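You operate a simulated robot arm through the tools that you are given. There is no shell and no other tool.

You run a simulated robot arm. Do the job below in one go: nothing can be reset, and whatever is moved stays where it is left.

## Task
Start the machine up, send the carriage home and store the size from the job sheet.
Fine: the red button is pulled up; rows and step stay.
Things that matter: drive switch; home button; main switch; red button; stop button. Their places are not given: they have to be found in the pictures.

Only the result counts: the job must be done as asked and must still hold three seconds after the hand-in. Knocking over, shifting, dropping, spilling or breaking anything else fails it. Flat cloth is picked up by pressing the open fingertips on it (5 to 10 N) and closing them slowly along it; thin cloth reads only 2 to 8 mm in the jaws.

## Robot
A 6-joint arm with a two-finger parallel gripper, fixed in place. Base frame: the origin is on the floor under the middle of its stand, x ahead of it, y to its left, z up; the work surface is at about z = 0.94. Units: m, rad, N and s.
With the tool pointing down near the work surface it reaches from about 0.3 to 0.66 m from the base axis. Its first joint turns from -2.007 to 2.007 rad. Payload 3.43 kg.
Tool frame: the origin (TCP) lies between the finger pads and is the grasp point; the fingertips stand 0.034 m ahead of it; z points along the fingers, y is the line along which they close. Largest opening 0.128 m; finger width 0.024, thickness 0.012; the body of the gripper, 0.048 by 0.13 m, starts 0.096 m behind the TCP.
Orientation is that of the tool frame in the base frame, as a unit quaternion [x, y, z, w]. With the fingers straight down and closing along the base's y, the tool's x points along the base's -x, its y along +y and its z along -z.

## Interface
- The arm moves only by the tool drive_tool. Its argument "moves" is a list that holds one entry, the list of rows, each a list of 7 numbers: the turn, a rotation vector about the base's x, y, z in rad, then the shift along the base's x, y, z in m, then the gripper command, from -1 (fully open) to 1 (shut), values between in proportion. In form: [[[wx, wy, wz, x, y, z, jaw], ...]]. A call has 1 to 20 rows; each row shifts and turns the commanded pose from where the row before left it. Each row takes 0.2 s and may step no farther than 0.05 m and 0.15 rad from the row before; otherwise, or with a gripper value out of range, the whole call is refused. Where a pose cannot be reached the arm comes as near as it can. A force on the tool above 40 N (or 10 N above the force at the start of the call, whichever is more), or a blocked arm, ends the call early, and 0.2 s more pass. Each finger travels about 0.153 m/s and halts on what it meets, pressing with about 34 N; the grip force reading is that of the motor and also rises with nothing between the fingers. The clock runs only during rows and for 0.2 s after the last one: add rows that do not move to give the fingers time. It gives the time, the measured TCP pose, the force on the tool (base axes), the opening and the grip force at its end, in the units of the frame above (readings bear some noise), with the torque about the TCP (base axes, N m) and any sound that the robot's microphone picked up, and new pictures: "pictures" is both (left out), scene, wrist or none.
- Cameras (640 x 400 px; columns grow to the right, rows downward): "scene" is fixed at [0.0464, 0.6584, 1.5677]; the picture's right is [-0.81, -0.59, 0.00], its down [-0.27, 0.37, -0.89] and it looks along [0.53, -0.72, -0.46] (base axes); focal length 348 px, centre (320, 200). "wrist" rides on the gripper at [0.076, -0.011, -0.16] in the tool frame; the picture's right is [0.15, 0.99, 0.00], its down [-0.88, 0.13, -0.46] and it looks along [-0.45, 0.07, 0.89] (tool axes); focal length 234 px, centre (320, 200).
- slide_trunk(by): slides the trunk up (or, below 0, down) by that many m; the arm rides with it, the base frame stays. It gives what a move gives, with no picture.
- probe_pixels(camera, pixels): for up to 12 pixels [column, row] of the newest picture of that camera ("zoom" is the newest enlarged one), the place [x, y, z] in the base frame of the surface seen there, good to about 0.002 m, but the place of the scene camera against the robot may be out by one fixed shift of up to 0.025 m in any direction. The clock stands still meanwhile.
- close_up(camera, box): a new picture of the part [left, top, right, bottom] of that camera's present view, enlarged. The clock stands still meanwhile.
- close_job(): hands the job in; it is judged then, once.

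Open the gripper and draw the arm clear of the work before you hand the job in, unless the task says otherwise.

The tools are called after "Request:" as a command line: name --argument value ..., lists and objects as JSON in quotes. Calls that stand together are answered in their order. drive_tool: Moves the arm, as the interface text tells. Its arguments: {"type":"object","properties":{"moves":{"type":"array","items":{"type":"array","items":{"type":"array","items":{"type":"number"}}}},"pictures":{"type":"string","enum":["both","scene","wrist","none"]}},"required":["moves"]} The other tools are called the same way: slide_trunk (by) moves the trunk up or down; probe_pixels (camera, pixels) gives the place of the surface under pixels of a picture; close_up (camera, box) takes an enlarged picture of a part of a camera's view; close_job () hands the job in.

At the start:

```text
t: 0.0
ee_pos: [0.4236, -0.0962, 1.2223]
tcp_rot: [0.0, 1.0, 0.001, 0.0]
force: [-0.1, -0.5, -0.1]
torque: [0.01, 0.01, -0.02]
width: 0.1281
gripper_force: 0.1
trunk travel left (down, up): [-0.925, 0.065]
```

scene: 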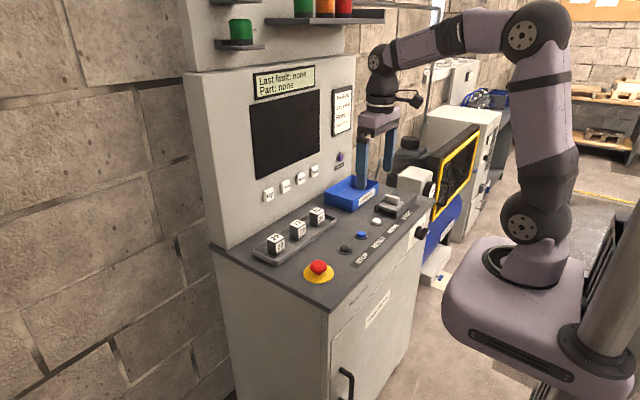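
wrist: 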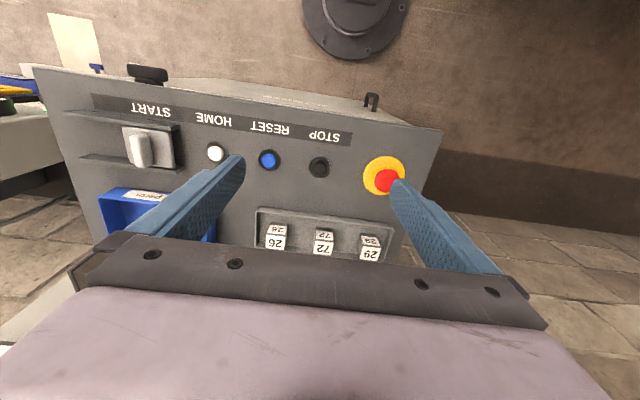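

The pictures show a console with a dark screen, a red mushroom button on yellow at scene (318,267), dark/blue/white buttons, a switch near (395,205), and a job sheet at (342,110). I'll enlarge these parts first.

Request:
close_up --camera "scene" --box '[320, 80, 370, 180]'

Request:
close_up --camera "scene" --box '[240, 170, 440, 300]'

Request:
close_up --camera "scene" --box '[200, 60, 360, 200]'

Request:
close_up --camera "wrist" --box '[80, 60, 440, 280]'

```text
4.00 times, centred on (345, 130) of scene
```

zoom: 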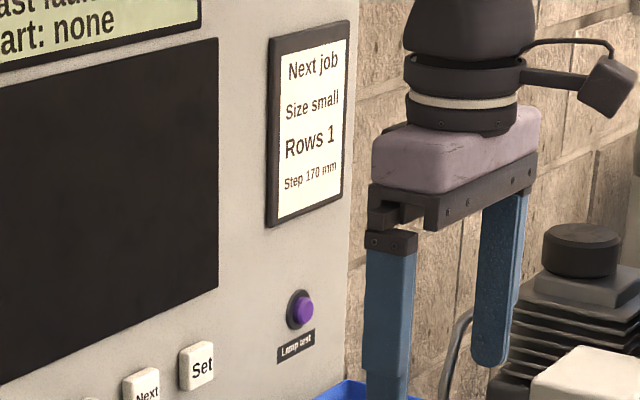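

```text
3.08 times, centred on (340, 235) of scene
```

zoom: 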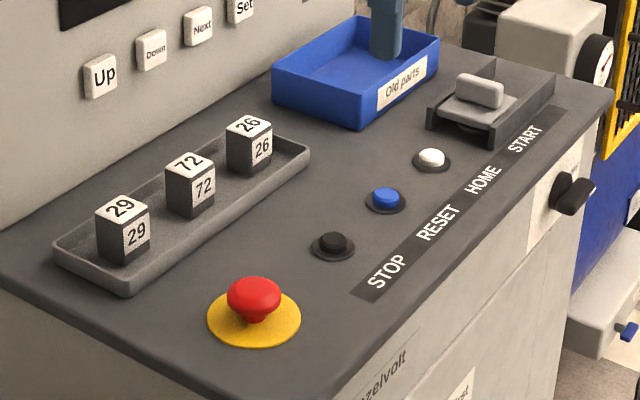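

```text
2.86 times, centred on (280, 130) of scene
```

zoom: 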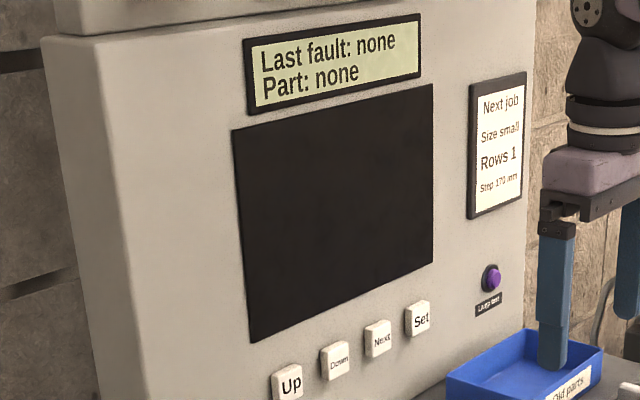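

```text
1.78 times, centred on (260, 170) of wrist
```

zoom: 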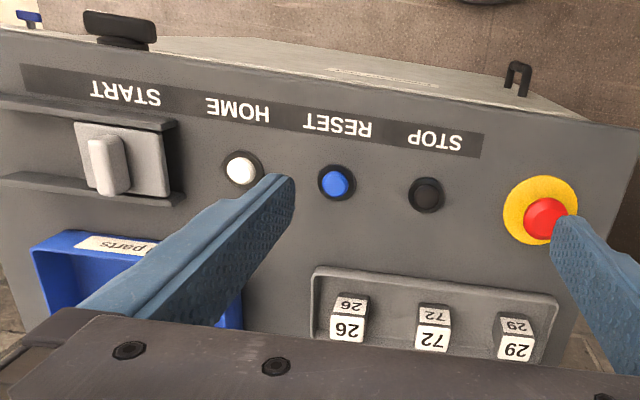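

The sheet reads "Size small, Rows 1, Step 170 mm"; the main switch seems to be the black rotary handle on the front face at scene (420,232), START is a lever/slider. I probe positions with the wrist camera (accurate) and the scene camera (to determine its shift).

Request:
probe_pixels --camera "wrist" --pixels '[[386, 180], [319, 166], [268, 158], [215, 152], [140, 150], [160, 148], [148, 74], [275, 230], [324, 234], [372, 240], [240, 120], [127, 133]]'

Request:
probe_pixels --camera "scene" --pixels '[[318, 265], [344, 249], [361, 234], [377, 221], [393, 198], [422, 232], [268, 195], [286, 186], [300, 178], [314, 171], [285, 135], [339, 157]]'

Request:
close_up --camera "wrist" --box '[30, 30, 230, 180]'

Request:
close_up --camera "scene" --box '[370, 180, 450, 260]'

Request:
close_up --camera "scene" --box '[320, 270, 420, 400]'

Request:
close_up --camera "scene" --box '[400, 40, 520, 300]'

```text
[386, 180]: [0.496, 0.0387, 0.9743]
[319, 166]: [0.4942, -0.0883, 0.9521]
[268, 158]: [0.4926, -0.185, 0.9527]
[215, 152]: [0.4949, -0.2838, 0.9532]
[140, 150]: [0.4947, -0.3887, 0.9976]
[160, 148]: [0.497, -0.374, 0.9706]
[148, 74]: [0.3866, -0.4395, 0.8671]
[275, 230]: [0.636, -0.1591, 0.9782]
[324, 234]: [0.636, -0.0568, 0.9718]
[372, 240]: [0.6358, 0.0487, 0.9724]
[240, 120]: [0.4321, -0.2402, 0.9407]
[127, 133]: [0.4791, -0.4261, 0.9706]
```

```text
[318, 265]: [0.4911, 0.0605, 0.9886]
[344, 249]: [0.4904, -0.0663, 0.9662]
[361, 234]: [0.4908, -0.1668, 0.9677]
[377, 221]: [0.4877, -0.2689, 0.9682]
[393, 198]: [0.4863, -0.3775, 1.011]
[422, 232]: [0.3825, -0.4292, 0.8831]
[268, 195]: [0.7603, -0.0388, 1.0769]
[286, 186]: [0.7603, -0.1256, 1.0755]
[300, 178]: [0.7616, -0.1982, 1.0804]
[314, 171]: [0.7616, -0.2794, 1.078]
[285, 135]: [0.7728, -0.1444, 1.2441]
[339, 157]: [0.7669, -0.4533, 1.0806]
```

```text
2.67 times, centred on (130, 105) of wrist
```

zoom: 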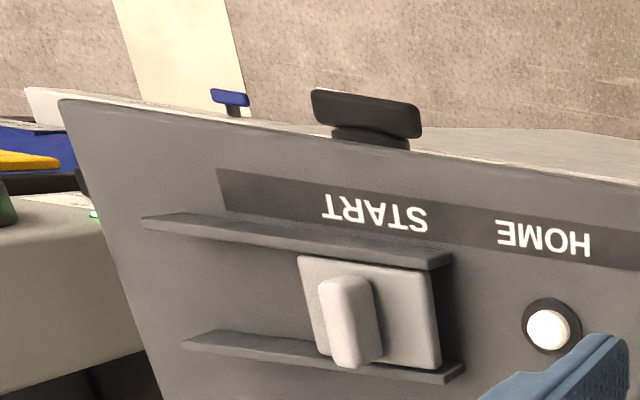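

```text
5.00 times, centred on (410, 220) of scene
```

zoom: 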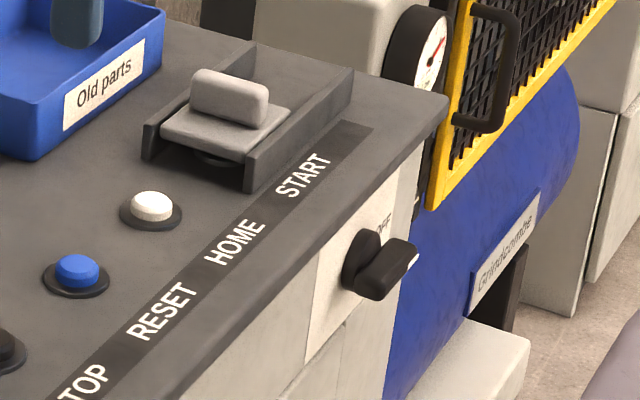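

```text
3.08 times, centred on (370, 335) of scene
```

zoom: 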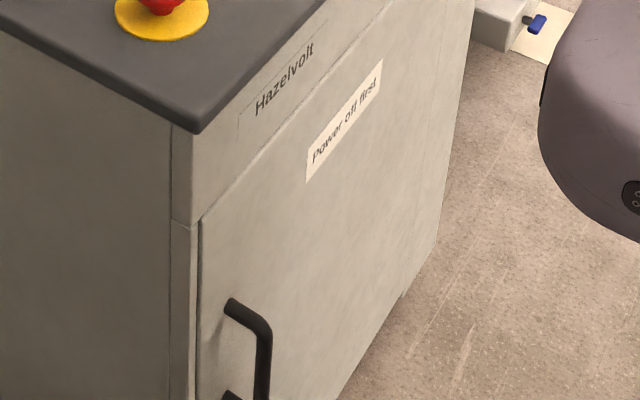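

```text
1.54 times, centred on (460, 170) of scene
```

zoom: 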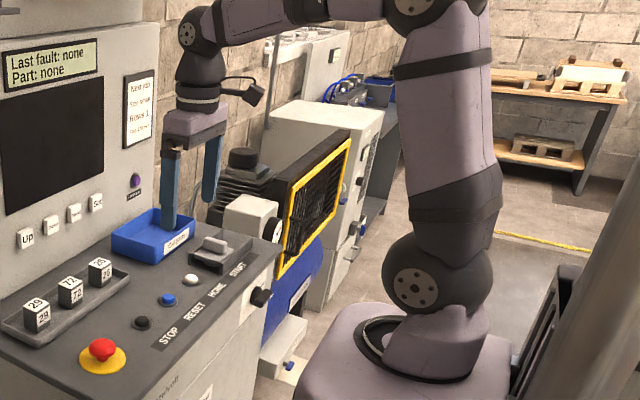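

The scene camera is off by about (-0.005, +0.018, +0.015) compared with the wrist camera. I now pull the arm back toward the robot and tilt the tool forward, so the wrist camera can see the front face with the OFF-labelled rotary switch near (0.387,-0.44,0.867).

Request:
drive_tool --moves '[[[0, -0.06, 0, -0.0144, -0.0304, -0.02, -1], [0, -0.06, 0, -0.0144, -0.0304, -0.02, -1], [0, -0.06, 0, -0.0144, -0.0304, -0.02, -1], [0, -0.06, 0, -0.0144, -0.0304, -0.02, -1], [0, -0.06, 0, -0.0144, -0.0304, -0.02, -1], [0, -0.06, 0, -0.0144, -0.0304, -0.02, -1], [0, -0.06, 0, -0.0144, -0.0304, -0.02, -1], [0, -0.06, 0, -0.0144, -0.0304, -0.02, -1], [0, -0.06, 0, -0.0144, -0.0304, -0.02, -1], [0, -0.06, 0, -0.0144, -0.0304, -0.02, -1], [0, 0, 0, 0, 0, 0, -1], [0, 0, 0, 0, 0, 0, -1]]]' --pictures "both"

```text
t: 2.6
ee_pos: [0.277, -0.4031, 1.0217]
tcp_rot: [0.0, 0.955, 0.0, 0.296]
force: [1.1, 0.5, 0.6]
torque: [0.01, 0.0, 0.04]
width: 0.128
gripper_force: 0.2
trunk travel left (down, up): [-0.925, 0.065]
```

scene: 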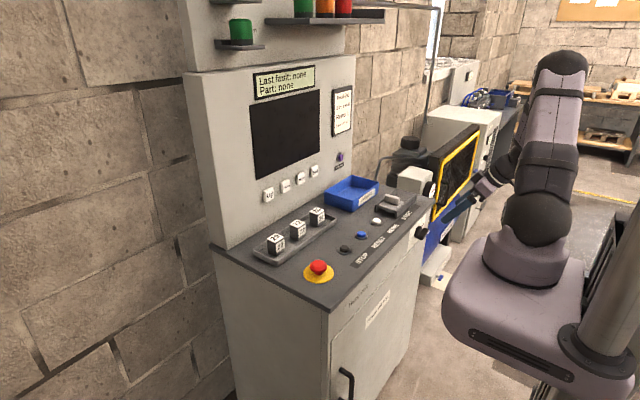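
wrist: 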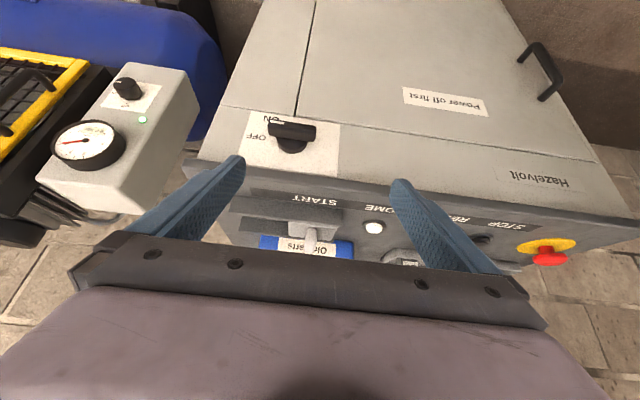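

The tool tilted and the wrist picture shows the rotary switch at (290,135) with OFF and ON labels. I enlarge it to read its state.

Request:
close_up --camera "wrist" --box '[200, 80, 380, 200]'

Request:
close_up --camera "wrist" --box '[30, 60, 210, 200]'

Request:
probe_pixels --camera "wrist" --pixels '[[272, 127], [292, 131], [312, 131], [290, 148], [262, 140], [278, 120], [320, 150], [330, 165], [374, 228], [330, 165], [255, 112], [335, 125]]'

```text
3.33 times, centred on (290, 140) of wrist
```

zoom: 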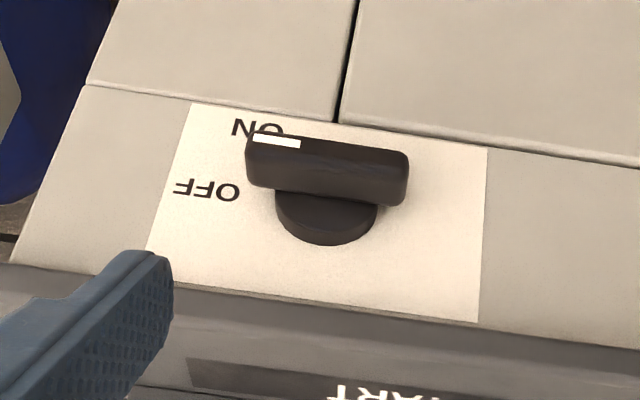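

```text
2.86 times, centred on (120, 130) of wrist
```

zoom: 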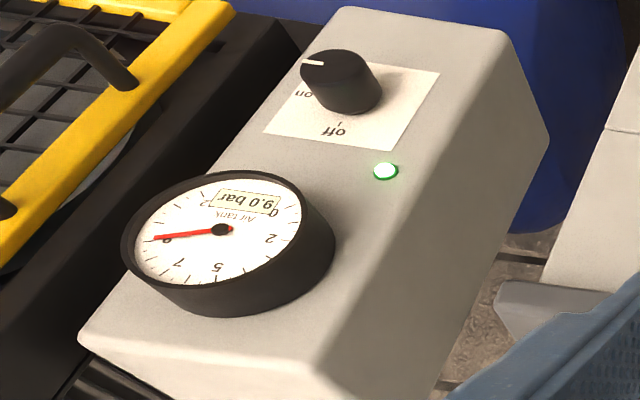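

```text
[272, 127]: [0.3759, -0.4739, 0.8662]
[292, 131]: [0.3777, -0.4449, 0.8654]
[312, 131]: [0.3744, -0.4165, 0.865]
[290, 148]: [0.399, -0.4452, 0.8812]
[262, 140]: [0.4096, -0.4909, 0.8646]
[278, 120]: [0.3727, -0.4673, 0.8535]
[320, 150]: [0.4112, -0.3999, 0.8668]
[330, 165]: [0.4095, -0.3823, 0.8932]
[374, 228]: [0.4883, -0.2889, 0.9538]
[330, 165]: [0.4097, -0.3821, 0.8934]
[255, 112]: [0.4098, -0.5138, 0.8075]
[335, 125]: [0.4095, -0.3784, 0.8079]
```

The handle bar lies along y at z≈0.865 (y from -0.475 to -0.413), with its white mark toward OFF (-y); ON is lower. I probe the label positions and lower the tool for a more frontal view.

Request:
probe_pixels --camera "wrist" --pixels '[[266, 118], [256, 137], [291, 147], [270, 118], [240, 150], [250, 112], [338, 170], [340, 126]]'

Request:
drive_tool --moves '[[[0, -0.04, 0, 0, 0, -0.03, -1], [0, -0.04, 0, 0, 0, -0.03, -1], [0, -0.04, 0, 0, 0, -0.03, -1], [0, -0.04, 0, 0, 0, -0.03, -1], [0, -0.04, 0, 0, 0, -0.03, -1], [0, 0, 0, 0, 0, 0, -1]]]' --pictures "both"

```text
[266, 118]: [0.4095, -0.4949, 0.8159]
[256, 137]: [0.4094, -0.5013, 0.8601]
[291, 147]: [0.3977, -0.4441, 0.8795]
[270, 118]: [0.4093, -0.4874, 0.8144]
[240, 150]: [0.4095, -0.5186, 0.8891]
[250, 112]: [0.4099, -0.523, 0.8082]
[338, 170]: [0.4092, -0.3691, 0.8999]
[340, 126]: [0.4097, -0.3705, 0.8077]
```

```text
t: 4.0
ee_pos: [0.2809, -0.4039, 0.875]
tcp_rot: [0.0, 0.921, 0.0, 0.39]
force: [0.7, -0.4, 1.6]
torque: [-0.03, -0.03, 0.0]
width: 0.1282
gripper_force: 0.0
trunk travel left (down, up): [-0.925, 0.065]
```

scene: 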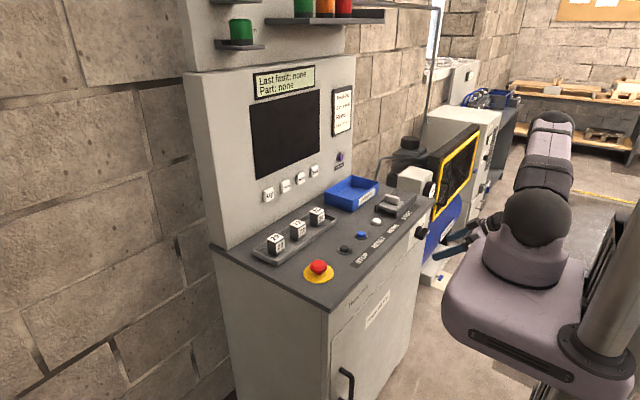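
wrist: 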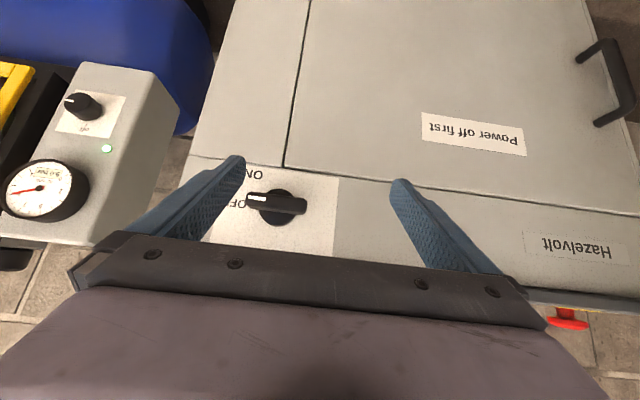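

Request:
close_up --camera "wrist" --box '[200, 140, 360, 240]'

Request:
probe_pixels --camera "wrist" --pixels '[[251, 200], [277, 204], [303, 206], [277, 219], [277, 191], [256, 173], [337, 180], [277, 224], [333, 250], [240, 203]]'

```text
4.00 times, centred on (280, 190) of wrist
```

zoom: 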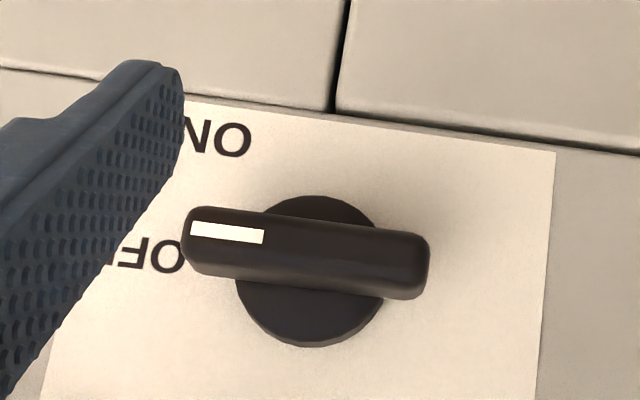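

```text
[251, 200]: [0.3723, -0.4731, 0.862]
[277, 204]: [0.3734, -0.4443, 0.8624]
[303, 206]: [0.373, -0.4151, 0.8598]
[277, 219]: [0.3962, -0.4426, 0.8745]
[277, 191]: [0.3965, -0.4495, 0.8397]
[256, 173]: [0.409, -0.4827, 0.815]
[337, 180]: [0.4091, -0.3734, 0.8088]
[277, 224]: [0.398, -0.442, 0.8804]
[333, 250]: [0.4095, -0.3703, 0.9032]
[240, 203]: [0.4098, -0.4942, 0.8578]
```

The switch centre is near (y -0.4445, z 0.8605); its mark points to OFF (-y) and ON sits about 45° lower, so the -y end must go down. I close the fingers, reduce the tilt and position the fingertips above the -y end of the bar.

Request:
drive_tool --moves '[[[0, 0.08, 0, 0, -0.014, 0.014, 1], [0, 0.08, 0, 0, -0.014, 0.014, 1], [0, 0.08, 0, 0, -0.014, 0.014, 1], [0, 0.08, 0, 0, -0.014, 0.014, 1], [0, 0.08, 0, 0, -0.013, 0.014, 1], [0, 0, 0, 0.03, 0, 0, 1], [0, 0, 0, 0.03, 0, 0, 1], [0, 0, 0, 0.03, 0, 0, 1], [0, 0, 0, 0, 0, 0, 1], [0, 0, 0, 0, 0, 0, 1]]]' --pictures "both"

```text
t: 6.2
ee_pos: [0.3705, -0.4718, 0.943]
tcp_rot: [0.0, 0.98, 0.0, 0.199]
force: [-0.1, 0.4, -0.7]
torque: [-0.03, 0.0, -0.02]
width: 0.0
gripper_force: 33.0
trunk travel left (down, up): [-0.925, 0.065]
```

scene: 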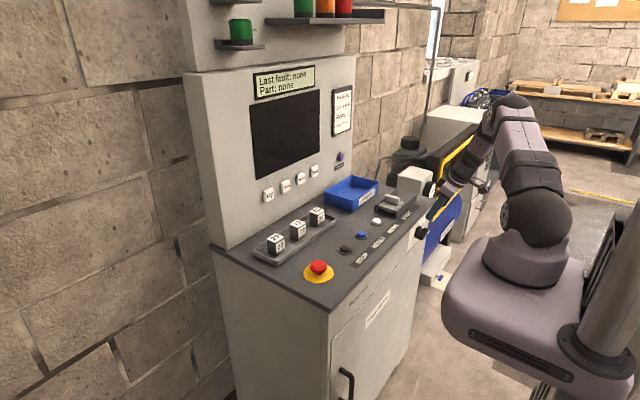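
wrist: 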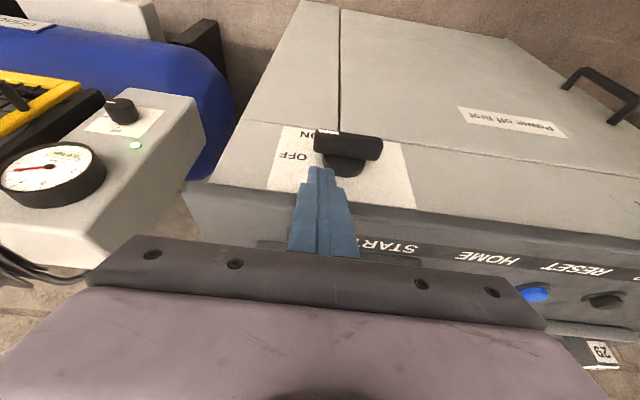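

The closed fingertips hang above the -y end of the bar at wrist (322,165), with nothing touching. I descend in small steps and push that end down.

Request:
drive_tool --moves '[[[0, 0, 0, 0, 0, -0.02, 1], [0, 0, 0, 0, 0, -0.015, 1], [0, 0, 0, 0, 0, -0.005, 1], [0, 0, 0, 0, 0, -0.005, 1], [0, 0, 0, 0, 0, -0.005, 1], [0, 0, 0, 0, 0, -0.004, 1], [0, 0, 0, 0, 0, 0, 1]]]' --pictures "both"

```text
t: 7.8
ee_pos: [0.3689, -0.4692, 0.8879]
tcp_rot: [0.0, 0.98, 0.001, 0.198]
force: [-1.1, -5.4, -1.1]
torque: [-0.25, 0.04, -0.03]
width: 0.0002
gripper_force: 33.0
trunk travel left (down, up): [-0.925, 0.065]
```

scene: 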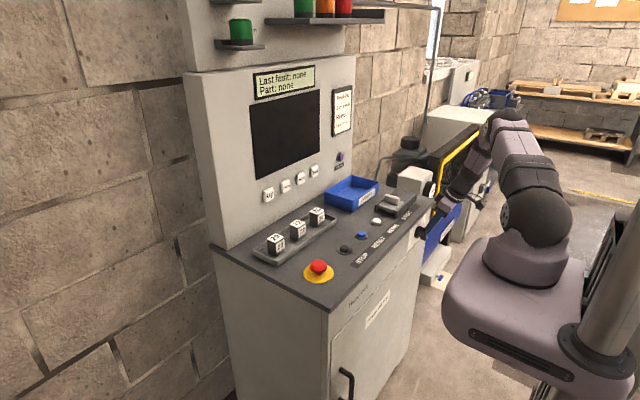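
wrist: 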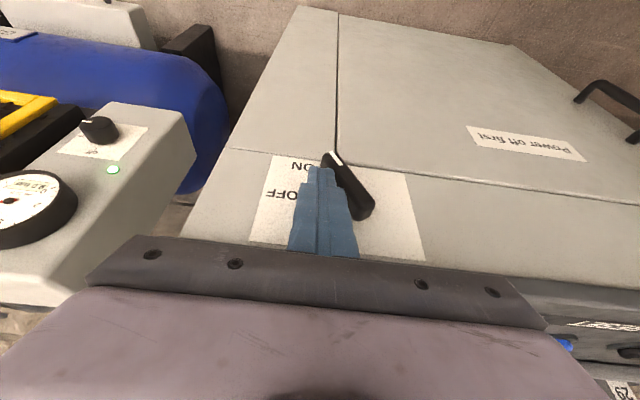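

The bar has rotated, its white mark now near wrist (334,158). I enlarge both views to check the switch and the screen.

Request:
close_up --camera "wrist" --box '[260, 130, 420, 230]'

Request:
close_up --camera "scene" --box '[200, 0, 380, 200]'

Request:
probe_pixels --camera "wrist" --pixels '[[333, 160], [363, 211], [350, 188]]'

```text
4.00 times, centred on (340, 180) of wrist
```

zoom: 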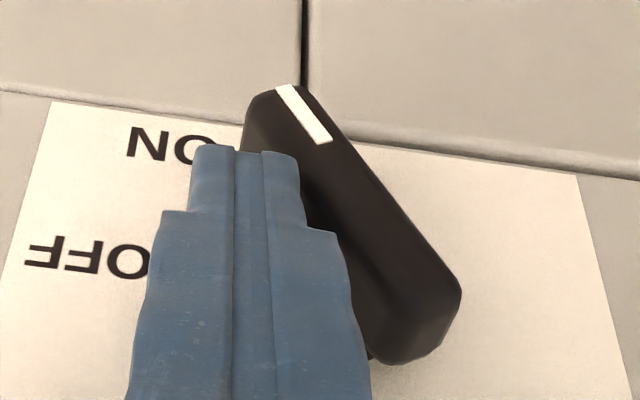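

```text
2.00 times, centred on (290, 100) of scene
```

zoom: 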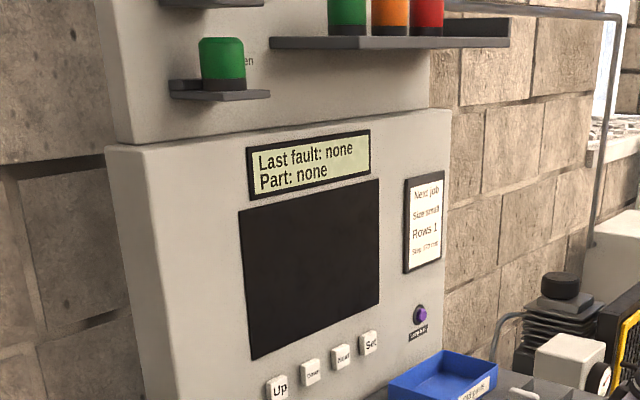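

```text
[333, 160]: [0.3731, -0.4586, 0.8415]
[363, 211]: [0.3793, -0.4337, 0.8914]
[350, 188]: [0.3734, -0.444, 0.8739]
```

The bar now points about 60° down and the screen is still dark. I lift the fingers away and wait to see where the switch settles and whether the screen starts.

Request:
drive_tool --moves '[[[0, 0, 0, 0, -0.003, 0.01, 1], [0, 0, 0, 0, 0, 0.03, 1], [0, 0, 0, -0.03, 0, 0.02, 1], [0, -0.05, 0, -0.04, 0.02, 0, 1], [0, -0.1, 0, -0.02, 0.04, 0, 1], [0, -0.1, 0, 0, 0, 0, 1], [0, 0, 0, 0, 0, 0, 1], [0, 0, 0, 0, 0, 0, 1]]]' --pictures "both"

```text
t: 9.6
ee_pos: [0.2797, -0.4123, 0.9472]
tcp_rot: [0.0, 0.947, 0.0, 0.32]
force: [0.1, 0.1, 0.1]
torque: [0.03, -0.02, 0.02]
width: 0.0
gripper_force: 33.1
trunk travel left (down, up): [-0.925, 0.065]
```

scene: 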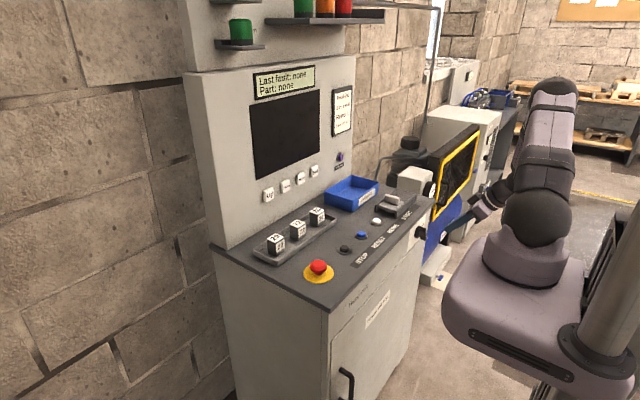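
wrist: 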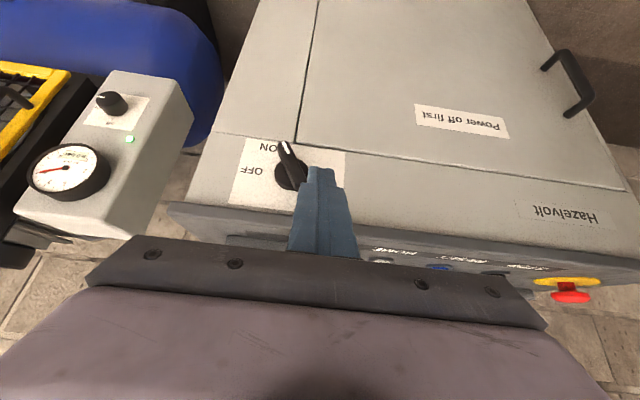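

Request:
close_up --camera "wrist" --box '[210, 110, 370, 210]'

Request:
probe_pixels --camera "wrist" --pixels '[[284, 147], [292, 165], [300, 182], [266, 147], [300, 210]]'

Request:
close_up --camera "scene" --box '[180, 0, 360, 110]'

```text
4.00 times, centred on (290, 160) of wrist
```

zoom: 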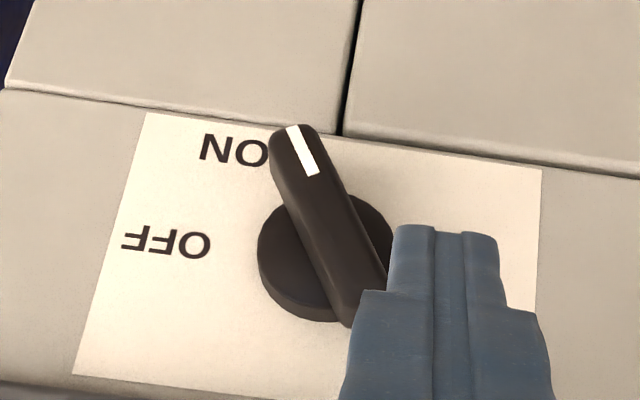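

```text
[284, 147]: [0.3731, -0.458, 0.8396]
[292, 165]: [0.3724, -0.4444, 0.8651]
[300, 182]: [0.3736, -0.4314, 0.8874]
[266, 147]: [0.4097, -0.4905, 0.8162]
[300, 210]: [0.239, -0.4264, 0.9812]
```

```text
3.56 times, centred on (270, 55) of scene
```

zoom: 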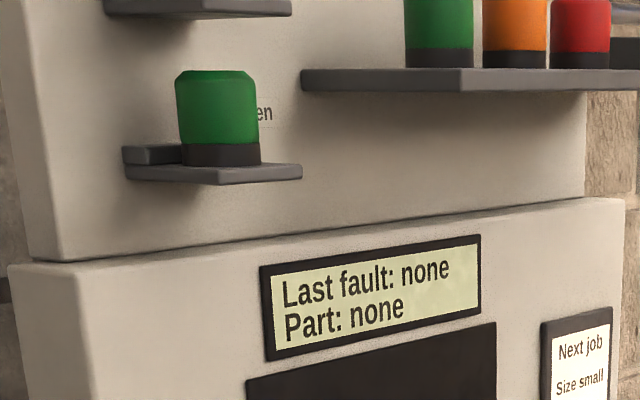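

The bar rests at about 61° with the mark just beside ON, the screen still dark; it may need time to boot or a bit more turn. I wait a moment and look again.

Request:
drive_tool --moves '[[[0, 0, 0, 0, 0, 0, 1], [0, 0, 0, 0, 0, 0, 1], [0, 0, 0, 0, 0, 0, 1], [0, 0, 0, 0, 0, 0, 1], [0, 0, 0, 0, 0, 0, 1], [0, 0, 0, 0, 0, 0, 1], [0, 0, 0, 0, 0, 0, 1], [0, 0, 0, 0, 0, 0, 1], [0, 0, 0, 0, 0, 0, 1], [0, 0, 0, 0, 0, 0, 1]]]' --pictures "both"

```text
t: 11.8
ee_pos: [0.2801, -0.4109, 0.9478]
tcp_rot: [0.0, 0.947, 0.0, 0.32]
force: [0.0, -1.0, -1.4]
torque: [0.03, -0.01, -0.01]
width: 0.0001
gripper_force: 32.8
trunk travel left (down, up): [-0.925, 0.065]
```

scene: 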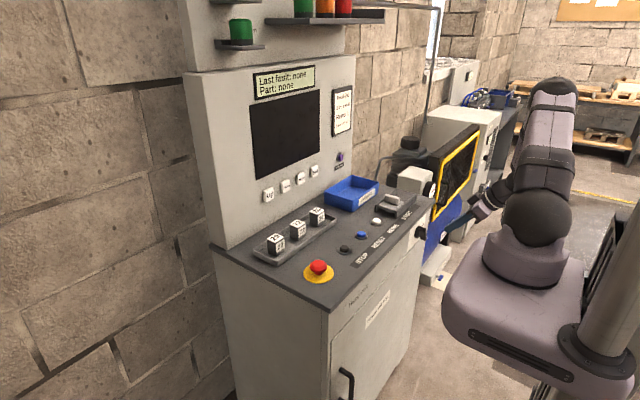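
wrist: 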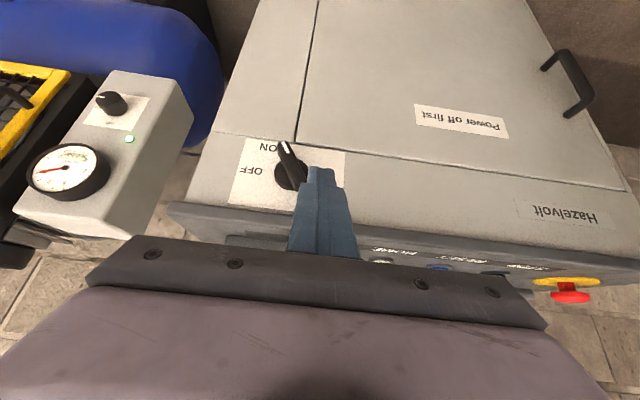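

Still dark, so the switch probably is not fully over. I approach the lower half of the bar from the -y side and push it toward +y, to the vertical at most, watching the force.

Request:
drive_tool --moves '[[[0, 0, 0, 0, -0.04, -0.02, 1], [0, 0, 0, 0, -0.039, -0.02, 1], [0, 0, 0, 0, 0, -0.042, 1], [0, 0, 0, 0.03, 0, 0, 1], [0, 0, 0, 0.03, 0, 0, 1], [0, 0, 0, 0.023, 0, 0, 1], [0, 0, 0, 0, 0, 0, 1], [0, 0, 0, 0, 0.005, 0, 1], [0, 0, 0, 0, 0.005, 0, 1], [0, 0, 0, 0, 0.005, 0, 1], [0, 0, 0, 0, 0, 0, 1]]]' --pictures "both"

```text
t: 14.2
ee_pos: [0.3618, -0.4764, 0.8666]
tcp_rot: [0.0, 0.947, 0.0, 0.32]
force: [-0.7, 0.2, -0.5]
torque: [-0.01, 0.03, 0.0]
width: 0.0003
gripper_force: 33.4
trunk travel left (down, up): [-0.925, 0.065]
```

scene: 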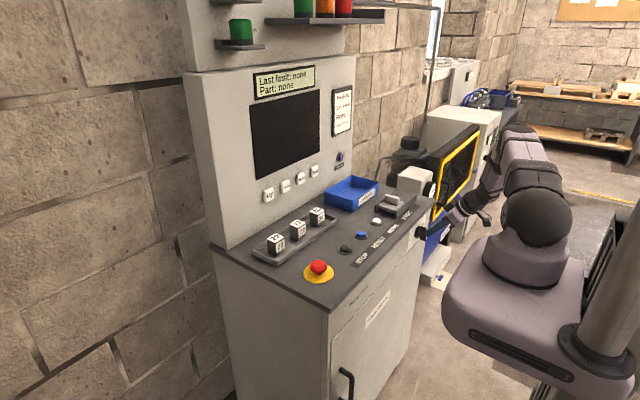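
wrist: 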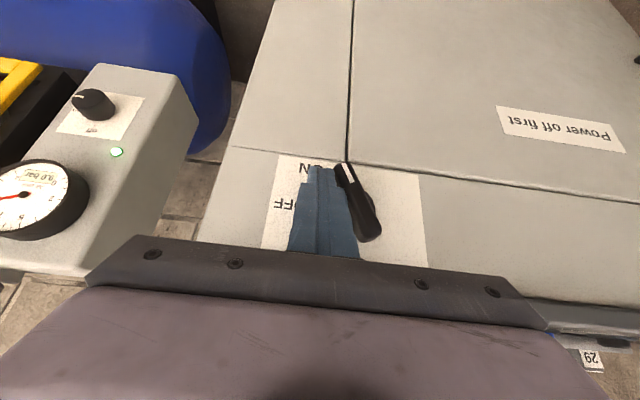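

The fingers are beside the bar with no force yet. I keep pushing toward +y in small steps.

Request:
drive_tool --moves '[[[0, 0, 0, 0, 0.004, 0, 1], [0, 0, 0, 0, 0.004, 0, 1], [0, 0, 0, 0, 0.004, 0, 1], [0, 0, 0, 0, 0, 0, 1], [0, 0, 0, 0, 0, 0, 1]]]' --pictures "both"

```text
t: 15.4
ee_pos: [0.3631, -0.4646, 0.8663]
tcp_rot: [0.0, 0.947, 0.0, 0.321]
force: [1.4, -0.4, 0.2]
torque: [-0.03, -0.02, -0.03]
width: 0.0
gripper_force: 33.2
trunk travel left (down, up): [-0.925, 0.065]
```

scene: 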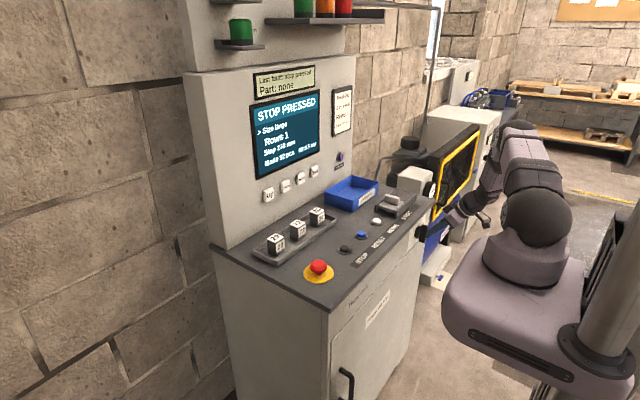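
wrist: 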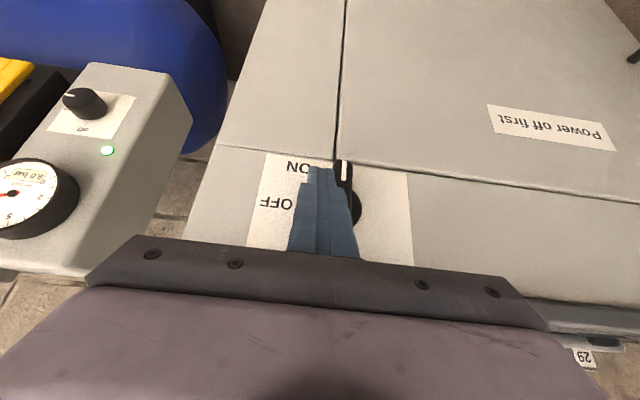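

The screen has come on and reads "STOP PRESSED". I enlarge it and the switch.

Request:
close_up --camera "scene" --box '[240, 60, 330, 190]'

Request:
close_up --camera "scene" --box '[290, 220, 400, 300]'

Request:
close_up --camera "wrist" --box '[250, 130, 410, 230]'

```text
3.08 times, centred on (285, 125) of scene
```

zoom: 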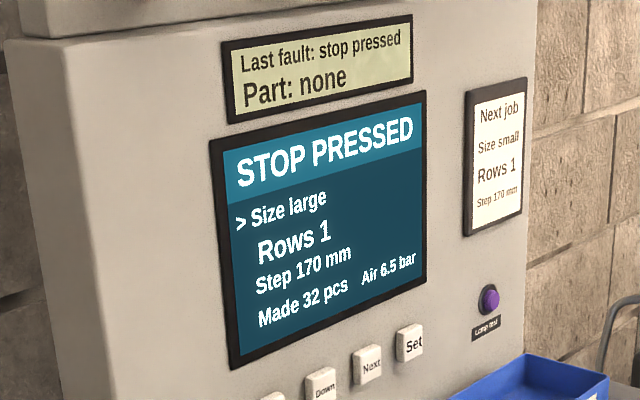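

```text
5.00 times, centred on (345, 260) of scene
```

zoom: 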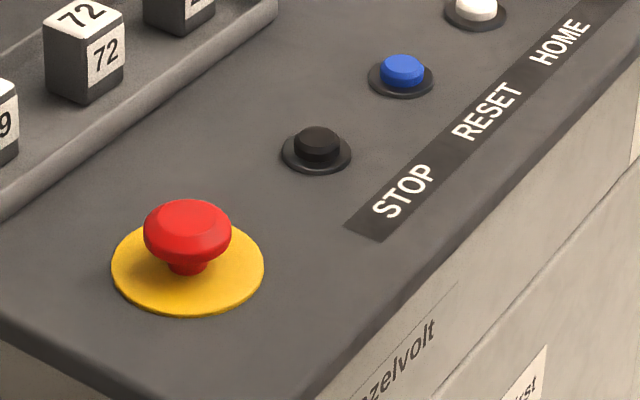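

```text
4.00 times, centred on (330, 180) of wrist
```

zoom: 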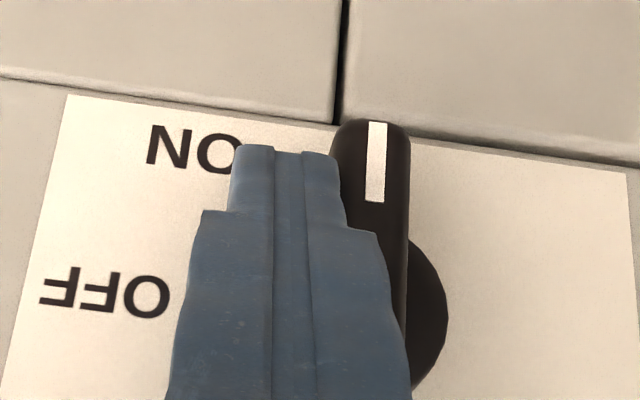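

The main switch is vertical (mark down) and the screen shows STOP PRESSED with Size large, Rows 1, Step 170 mm, so only the size needs changing. I back away and bring the tool, pointing down, over the red button to inspect it and the STOP button.

Request:
drive_tool --moves '[[[0, 0, 0, -0.01, -0.005, 0, 1], [0, 0, 0, -0.04, 0, 0, 1], [0, 0, 0, -0.04, 0, 0, 1], [0, 0.13, 0, 0, 0.02, 0.045, 1], [0, 0.13, 0, 0, 0.02, 0.045, 1], [0, 0.13, 0, 0, 0.02, 0.045, 1], [0, 0.13, 0, 0, 0.02, 0.045, 1], [0, 0.131, 0, 0, 0.02, 0.045, 1], [0, 0, 0, 0.01, 0.045, 0.005, 0], [0, 0, 0, 0.01, 0.045, 0.005, -1], [0, 0, 0, 0.01, 0.045, 0.005, -1], [0, 0, 0, 0.01, 0.045, 0.005, -1], [0, 0, 0, 0.01, 0.045, 0.005, -1], [0, 0, 0, 0.01, 0.045, 0.005, -1], [0, 0, 0, 0.01, 0.045, 0.005, -1], [0, 0, 0, 0.01, 0.045, 0.005, -1], [0, 0, 0, 0, 0, 0, -1]]]' --pictures "both"

```text
t: 19.0
ee_pos: [0.3499, -0.0123, 1.1317]
tcp_rot: [0.0, 1.0, 0.001, -0.001]
force: [0.1, 0.8, 0.5]
torque: [0.01, 0.04, -0.04]
width: 0.1281
gripper_force: 0.0
trunk travel left (down, up): [-0.925, 0.065]
```

scene: 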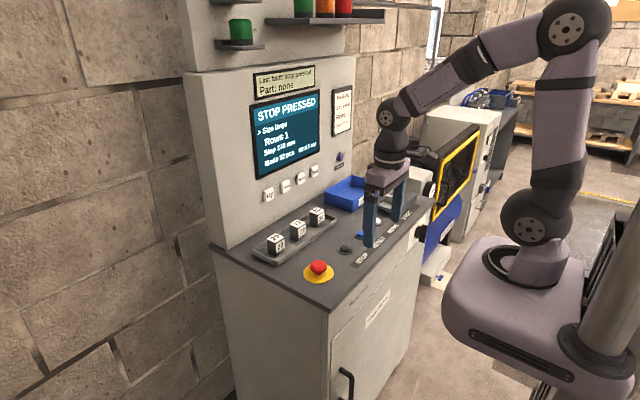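
wrist: 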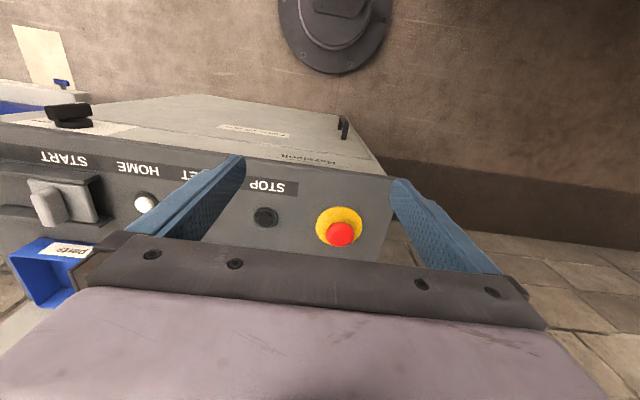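

Request:
close_up --camera "wrist" --box '[230, 180, 390, 280]'

Request:
probe_pixels --camera "wrist" --pixels '[[341, 234], [341, 226], [330, 236], [352, 234], [338, 212], [355, 215], [322, 220], [265, 214], [252, 216], [345, 243], [278, 216], [362, 228]]'

Request:
close_up --camera "scene" --box '[295, 250, 345, 290]'

Request:
close_up --camera "scene" --box '[240, 60, 330, 190]'

```text
4.00 times, centred on (310, 230) of wrist
```

zoom: 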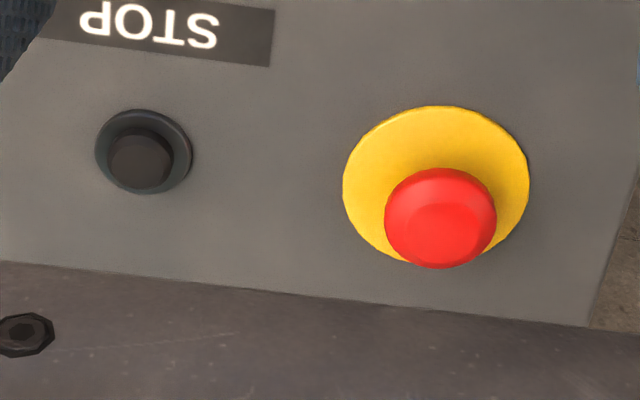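

```text
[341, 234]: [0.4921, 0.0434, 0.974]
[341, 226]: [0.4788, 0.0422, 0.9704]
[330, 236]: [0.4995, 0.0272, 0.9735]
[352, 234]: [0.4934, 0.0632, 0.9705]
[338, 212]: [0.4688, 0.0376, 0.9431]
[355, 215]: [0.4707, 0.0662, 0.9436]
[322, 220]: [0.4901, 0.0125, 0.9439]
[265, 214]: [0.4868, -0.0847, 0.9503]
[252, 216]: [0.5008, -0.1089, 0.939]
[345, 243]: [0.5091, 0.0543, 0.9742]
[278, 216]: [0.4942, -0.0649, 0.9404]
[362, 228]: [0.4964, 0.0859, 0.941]
```

```text
10.00 times, centred on (320, 270) of scene
```

zoom: 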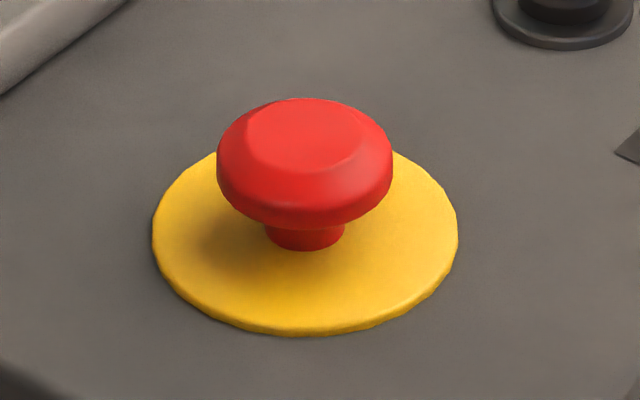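

```text
3.08 times, centred on (285, 125) of scene
```

zoom: 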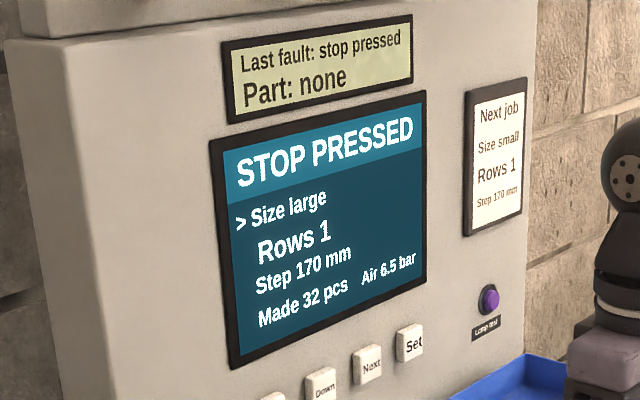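

The red head sits at about (0.494, 0.045), top z 0.974, over the yellow plate at 0.943. Since the display says STOP PRESSED, I will grip the head and pull it up gently; first I go around it with open fingers.

Request:
drive_tool --moves '[[[0, 0, 0, 0.036, 0.0143, -0.02, -1], [0, 0, 0, 0.036, 0.0143, -0.02, -1], [0, 0, 0, 0.036, 0.0143, -0.02, -1], [0, 0, 0, 0.036, 0.0143, -0.02, -1], [0, 0, 0, 0, 0, -0.033, -1], [0, 0, 0, 0, 0, -0.033, -1], [0, 0, 0, 0, 0, 0, -1]]]' --pictures "both"

```text
t: 20.6
ee_pos: [0.4928, 0.0462, 0.9875]
tcp_rot: [0.0, 1.0, 0.0, 0.0]
force: [0.5, -0.2, -1.2]
torque: [-0.01, -0.02, -0.01]
width: 0.128
gripper_force: 0.1
trunk travel left (down, up): [-0.925, 0.065]
```

scene: 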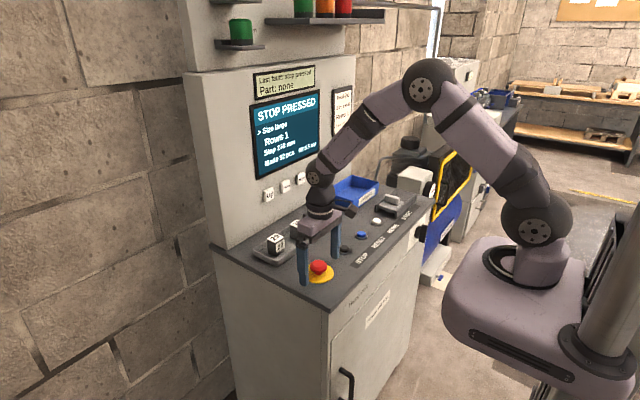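
wrist: 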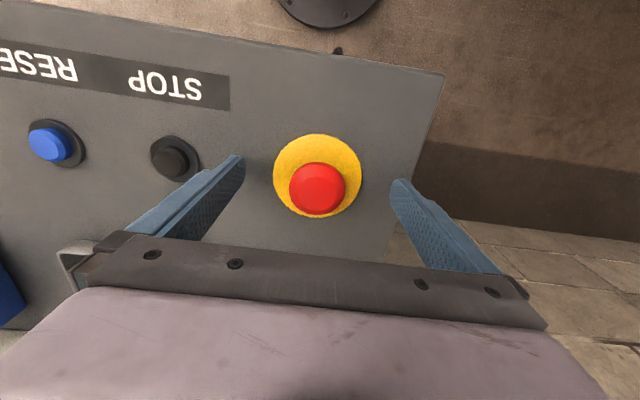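

The red head is centred between the fingers at wrist (317,188), fingertips about z 0.953. I close on it and lift in small steps.

Request:
drive_tool --moves '[[[0, 0, 0, 0, 0, -0.002, -0.3], [0, 0, 0, 0, 0, 0, 0.2], [0, 0, 0, 0, 0, 0, 0.4], [0, 0, 0, 0, 0, 0, 1], [0, 0, 0, 0, 0, 0, 1], [0, 0, 0, 0, 0, 0.004, 1], [0, 0, 0, 0, 0, 0.004, 1], [0, 0, 0, 0, 0, 0.004, 1], [0, 0, 0, 0, 0, 0, 1]]]' --pictures "both"

```text
t: 22.6
ee_pos: [0.493, 0.0449, 0.9943]
tcp_rot: [0.0, 1.0, 0.0, -0.005]
force: [-8.2, -16.3, -22.5]
torque: [-0.35, -0.38, -0.14]
width: 0.0473
gripper_force: 44.7
trunk travel left (down, up): [-0.925, 0.065]
heard: click
```

scene: 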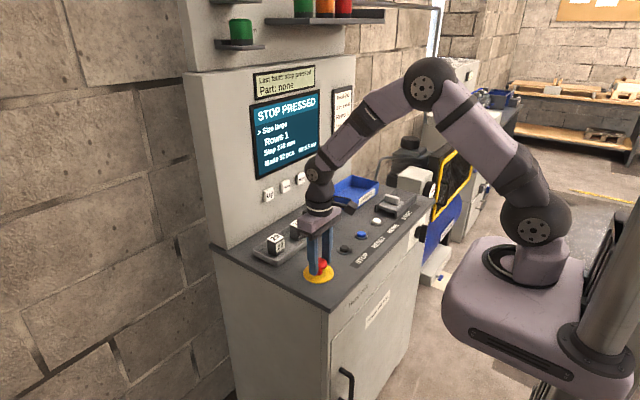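
wrist: 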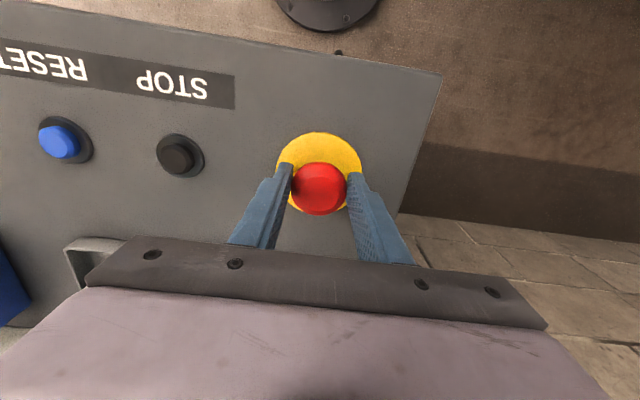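

A click was heard and the pull force rose to about 22 N, so the red button has come up to its stop. I ease off slightly and open the fingers, then lift clear.

Request:
drive_tool --moves '[[[0, 0, 0, 0, 0, -0.002, 1], [0, 0, 0, 0, 0, 0, 0.2], [0, 0, 0, 0, 0, 0, -0.3], [0, 0, 0, 0, 0, 0, -1], [0, 0, 0, 0, 0, 0, -1], [0, 0, 0, 0, 0, 0.03, -1], [0, 0, 0, 0, 0, 0.04, -1], [0, 0, 0, 0, 0, 0, -1]]]' --pictures "both"

```text
t: 24.4
ee_pos: [0.4962, 0.0476, 1.0633]
tcp_rot: [0.0, 1.0, 0.0, -0.001]
force: [-0.3, 0.9, 0.5]
torque: [0.01, 0.02, -0.01]
width: 0.1281
gripper_force: 0.0
trunk travel left (down, up): [-0.925, 0.065]
```

scene: 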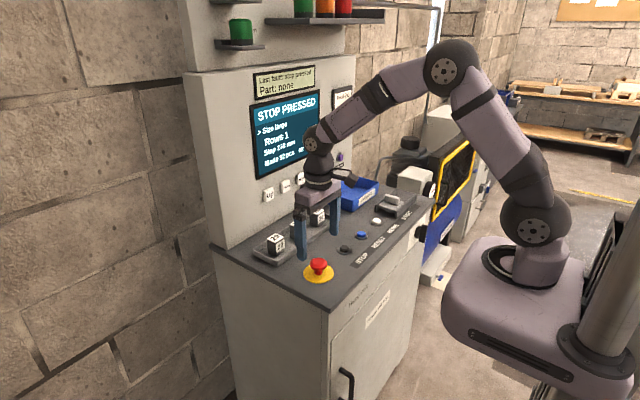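
wrist: 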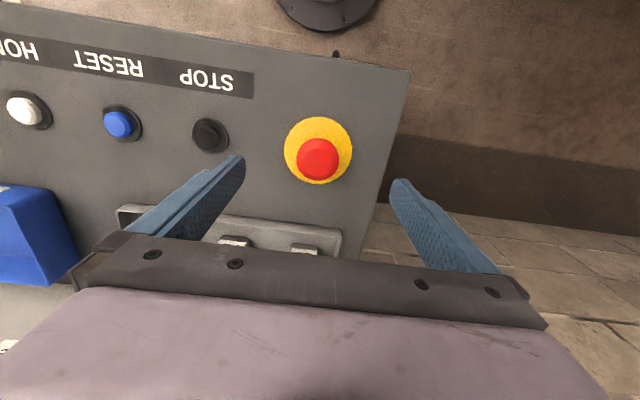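

Request:
probe_pixels --camera "wrist" --pixels '[[317, 158], [318, 145], [209, 135], [118, 122], [24, 110], [207, 130], [116, 120], [20, 108]]'

Request:
close_up --camera "scene" --box '[295, 250, 345, 290]'

Request:
close_up --camera "scene" --box '[240, 60, 330, 190]'

```text
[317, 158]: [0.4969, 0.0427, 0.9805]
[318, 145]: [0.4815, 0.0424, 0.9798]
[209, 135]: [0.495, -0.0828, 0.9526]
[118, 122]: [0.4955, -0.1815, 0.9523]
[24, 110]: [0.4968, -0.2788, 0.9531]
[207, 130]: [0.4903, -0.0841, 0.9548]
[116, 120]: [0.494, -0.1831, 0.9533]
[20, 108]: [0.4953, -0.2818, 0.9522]
```

```text
10.00 times, centred on (320, 270) of scene
```

zoom: 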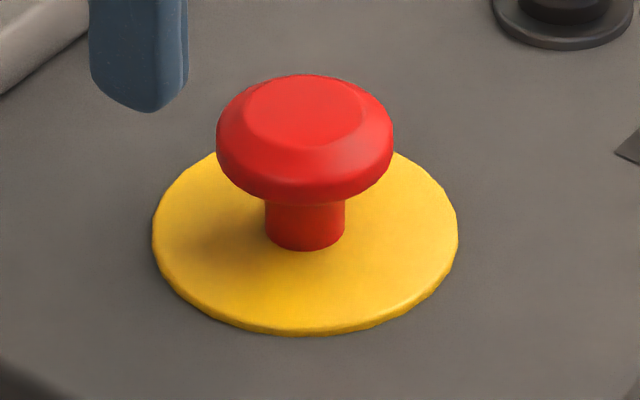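

```text
3.08 times, centred on (285, 125) of scene
```

zoom: 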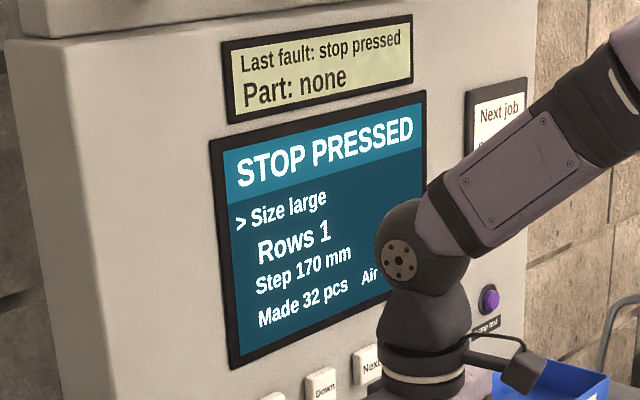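

The red button is now raised (top z 0.980) but the display still says STOP PRESSED, so I press RESET, the blue button at (0.494, -0.183, 0.953). I close the fingers and move above it.

Request:
drive_tool --moves '[[[0, 0, 0, 0, -0.046, 0, 0], [0, 0, 0, 0, -0.046, 0, 1], [0, 0, 0, 0, -0.046, 0, 1], [0, 0, 0, 0, -0.046, 0, 1], [0, 0, 0, -0.001, -0.046, 0, 1], [0, 0, 0, 0, 0, -0.03, 1], [0, 0, 0, 0, 0, -0.025, 1], [0, 0, 0, 0, 0, 0, 1]]]' --pictures "both"

```text
t: 26.2
ee_pos: [0.497, -0.1829, 1.0102]
tcp_rot: [0.0, 1.0, 0.0, -0.001]
force: [-0.4, -0.6, -0.5]
torque: [-0.03, -0.02, 0.02]
width: 0.0
gripper_force: 32.8
trunk travel left (down, up): [-0.925, 0.065]
```

scene: 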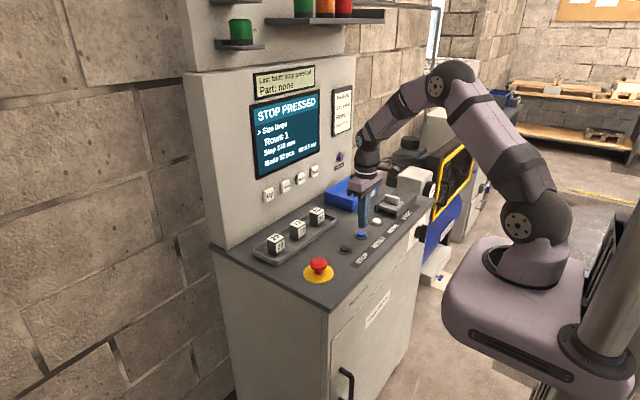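
wrist: 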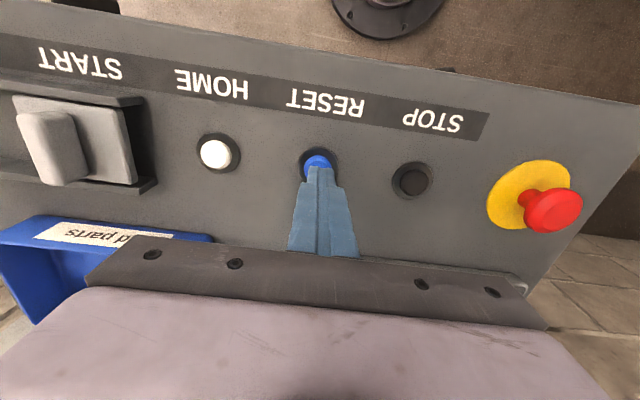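

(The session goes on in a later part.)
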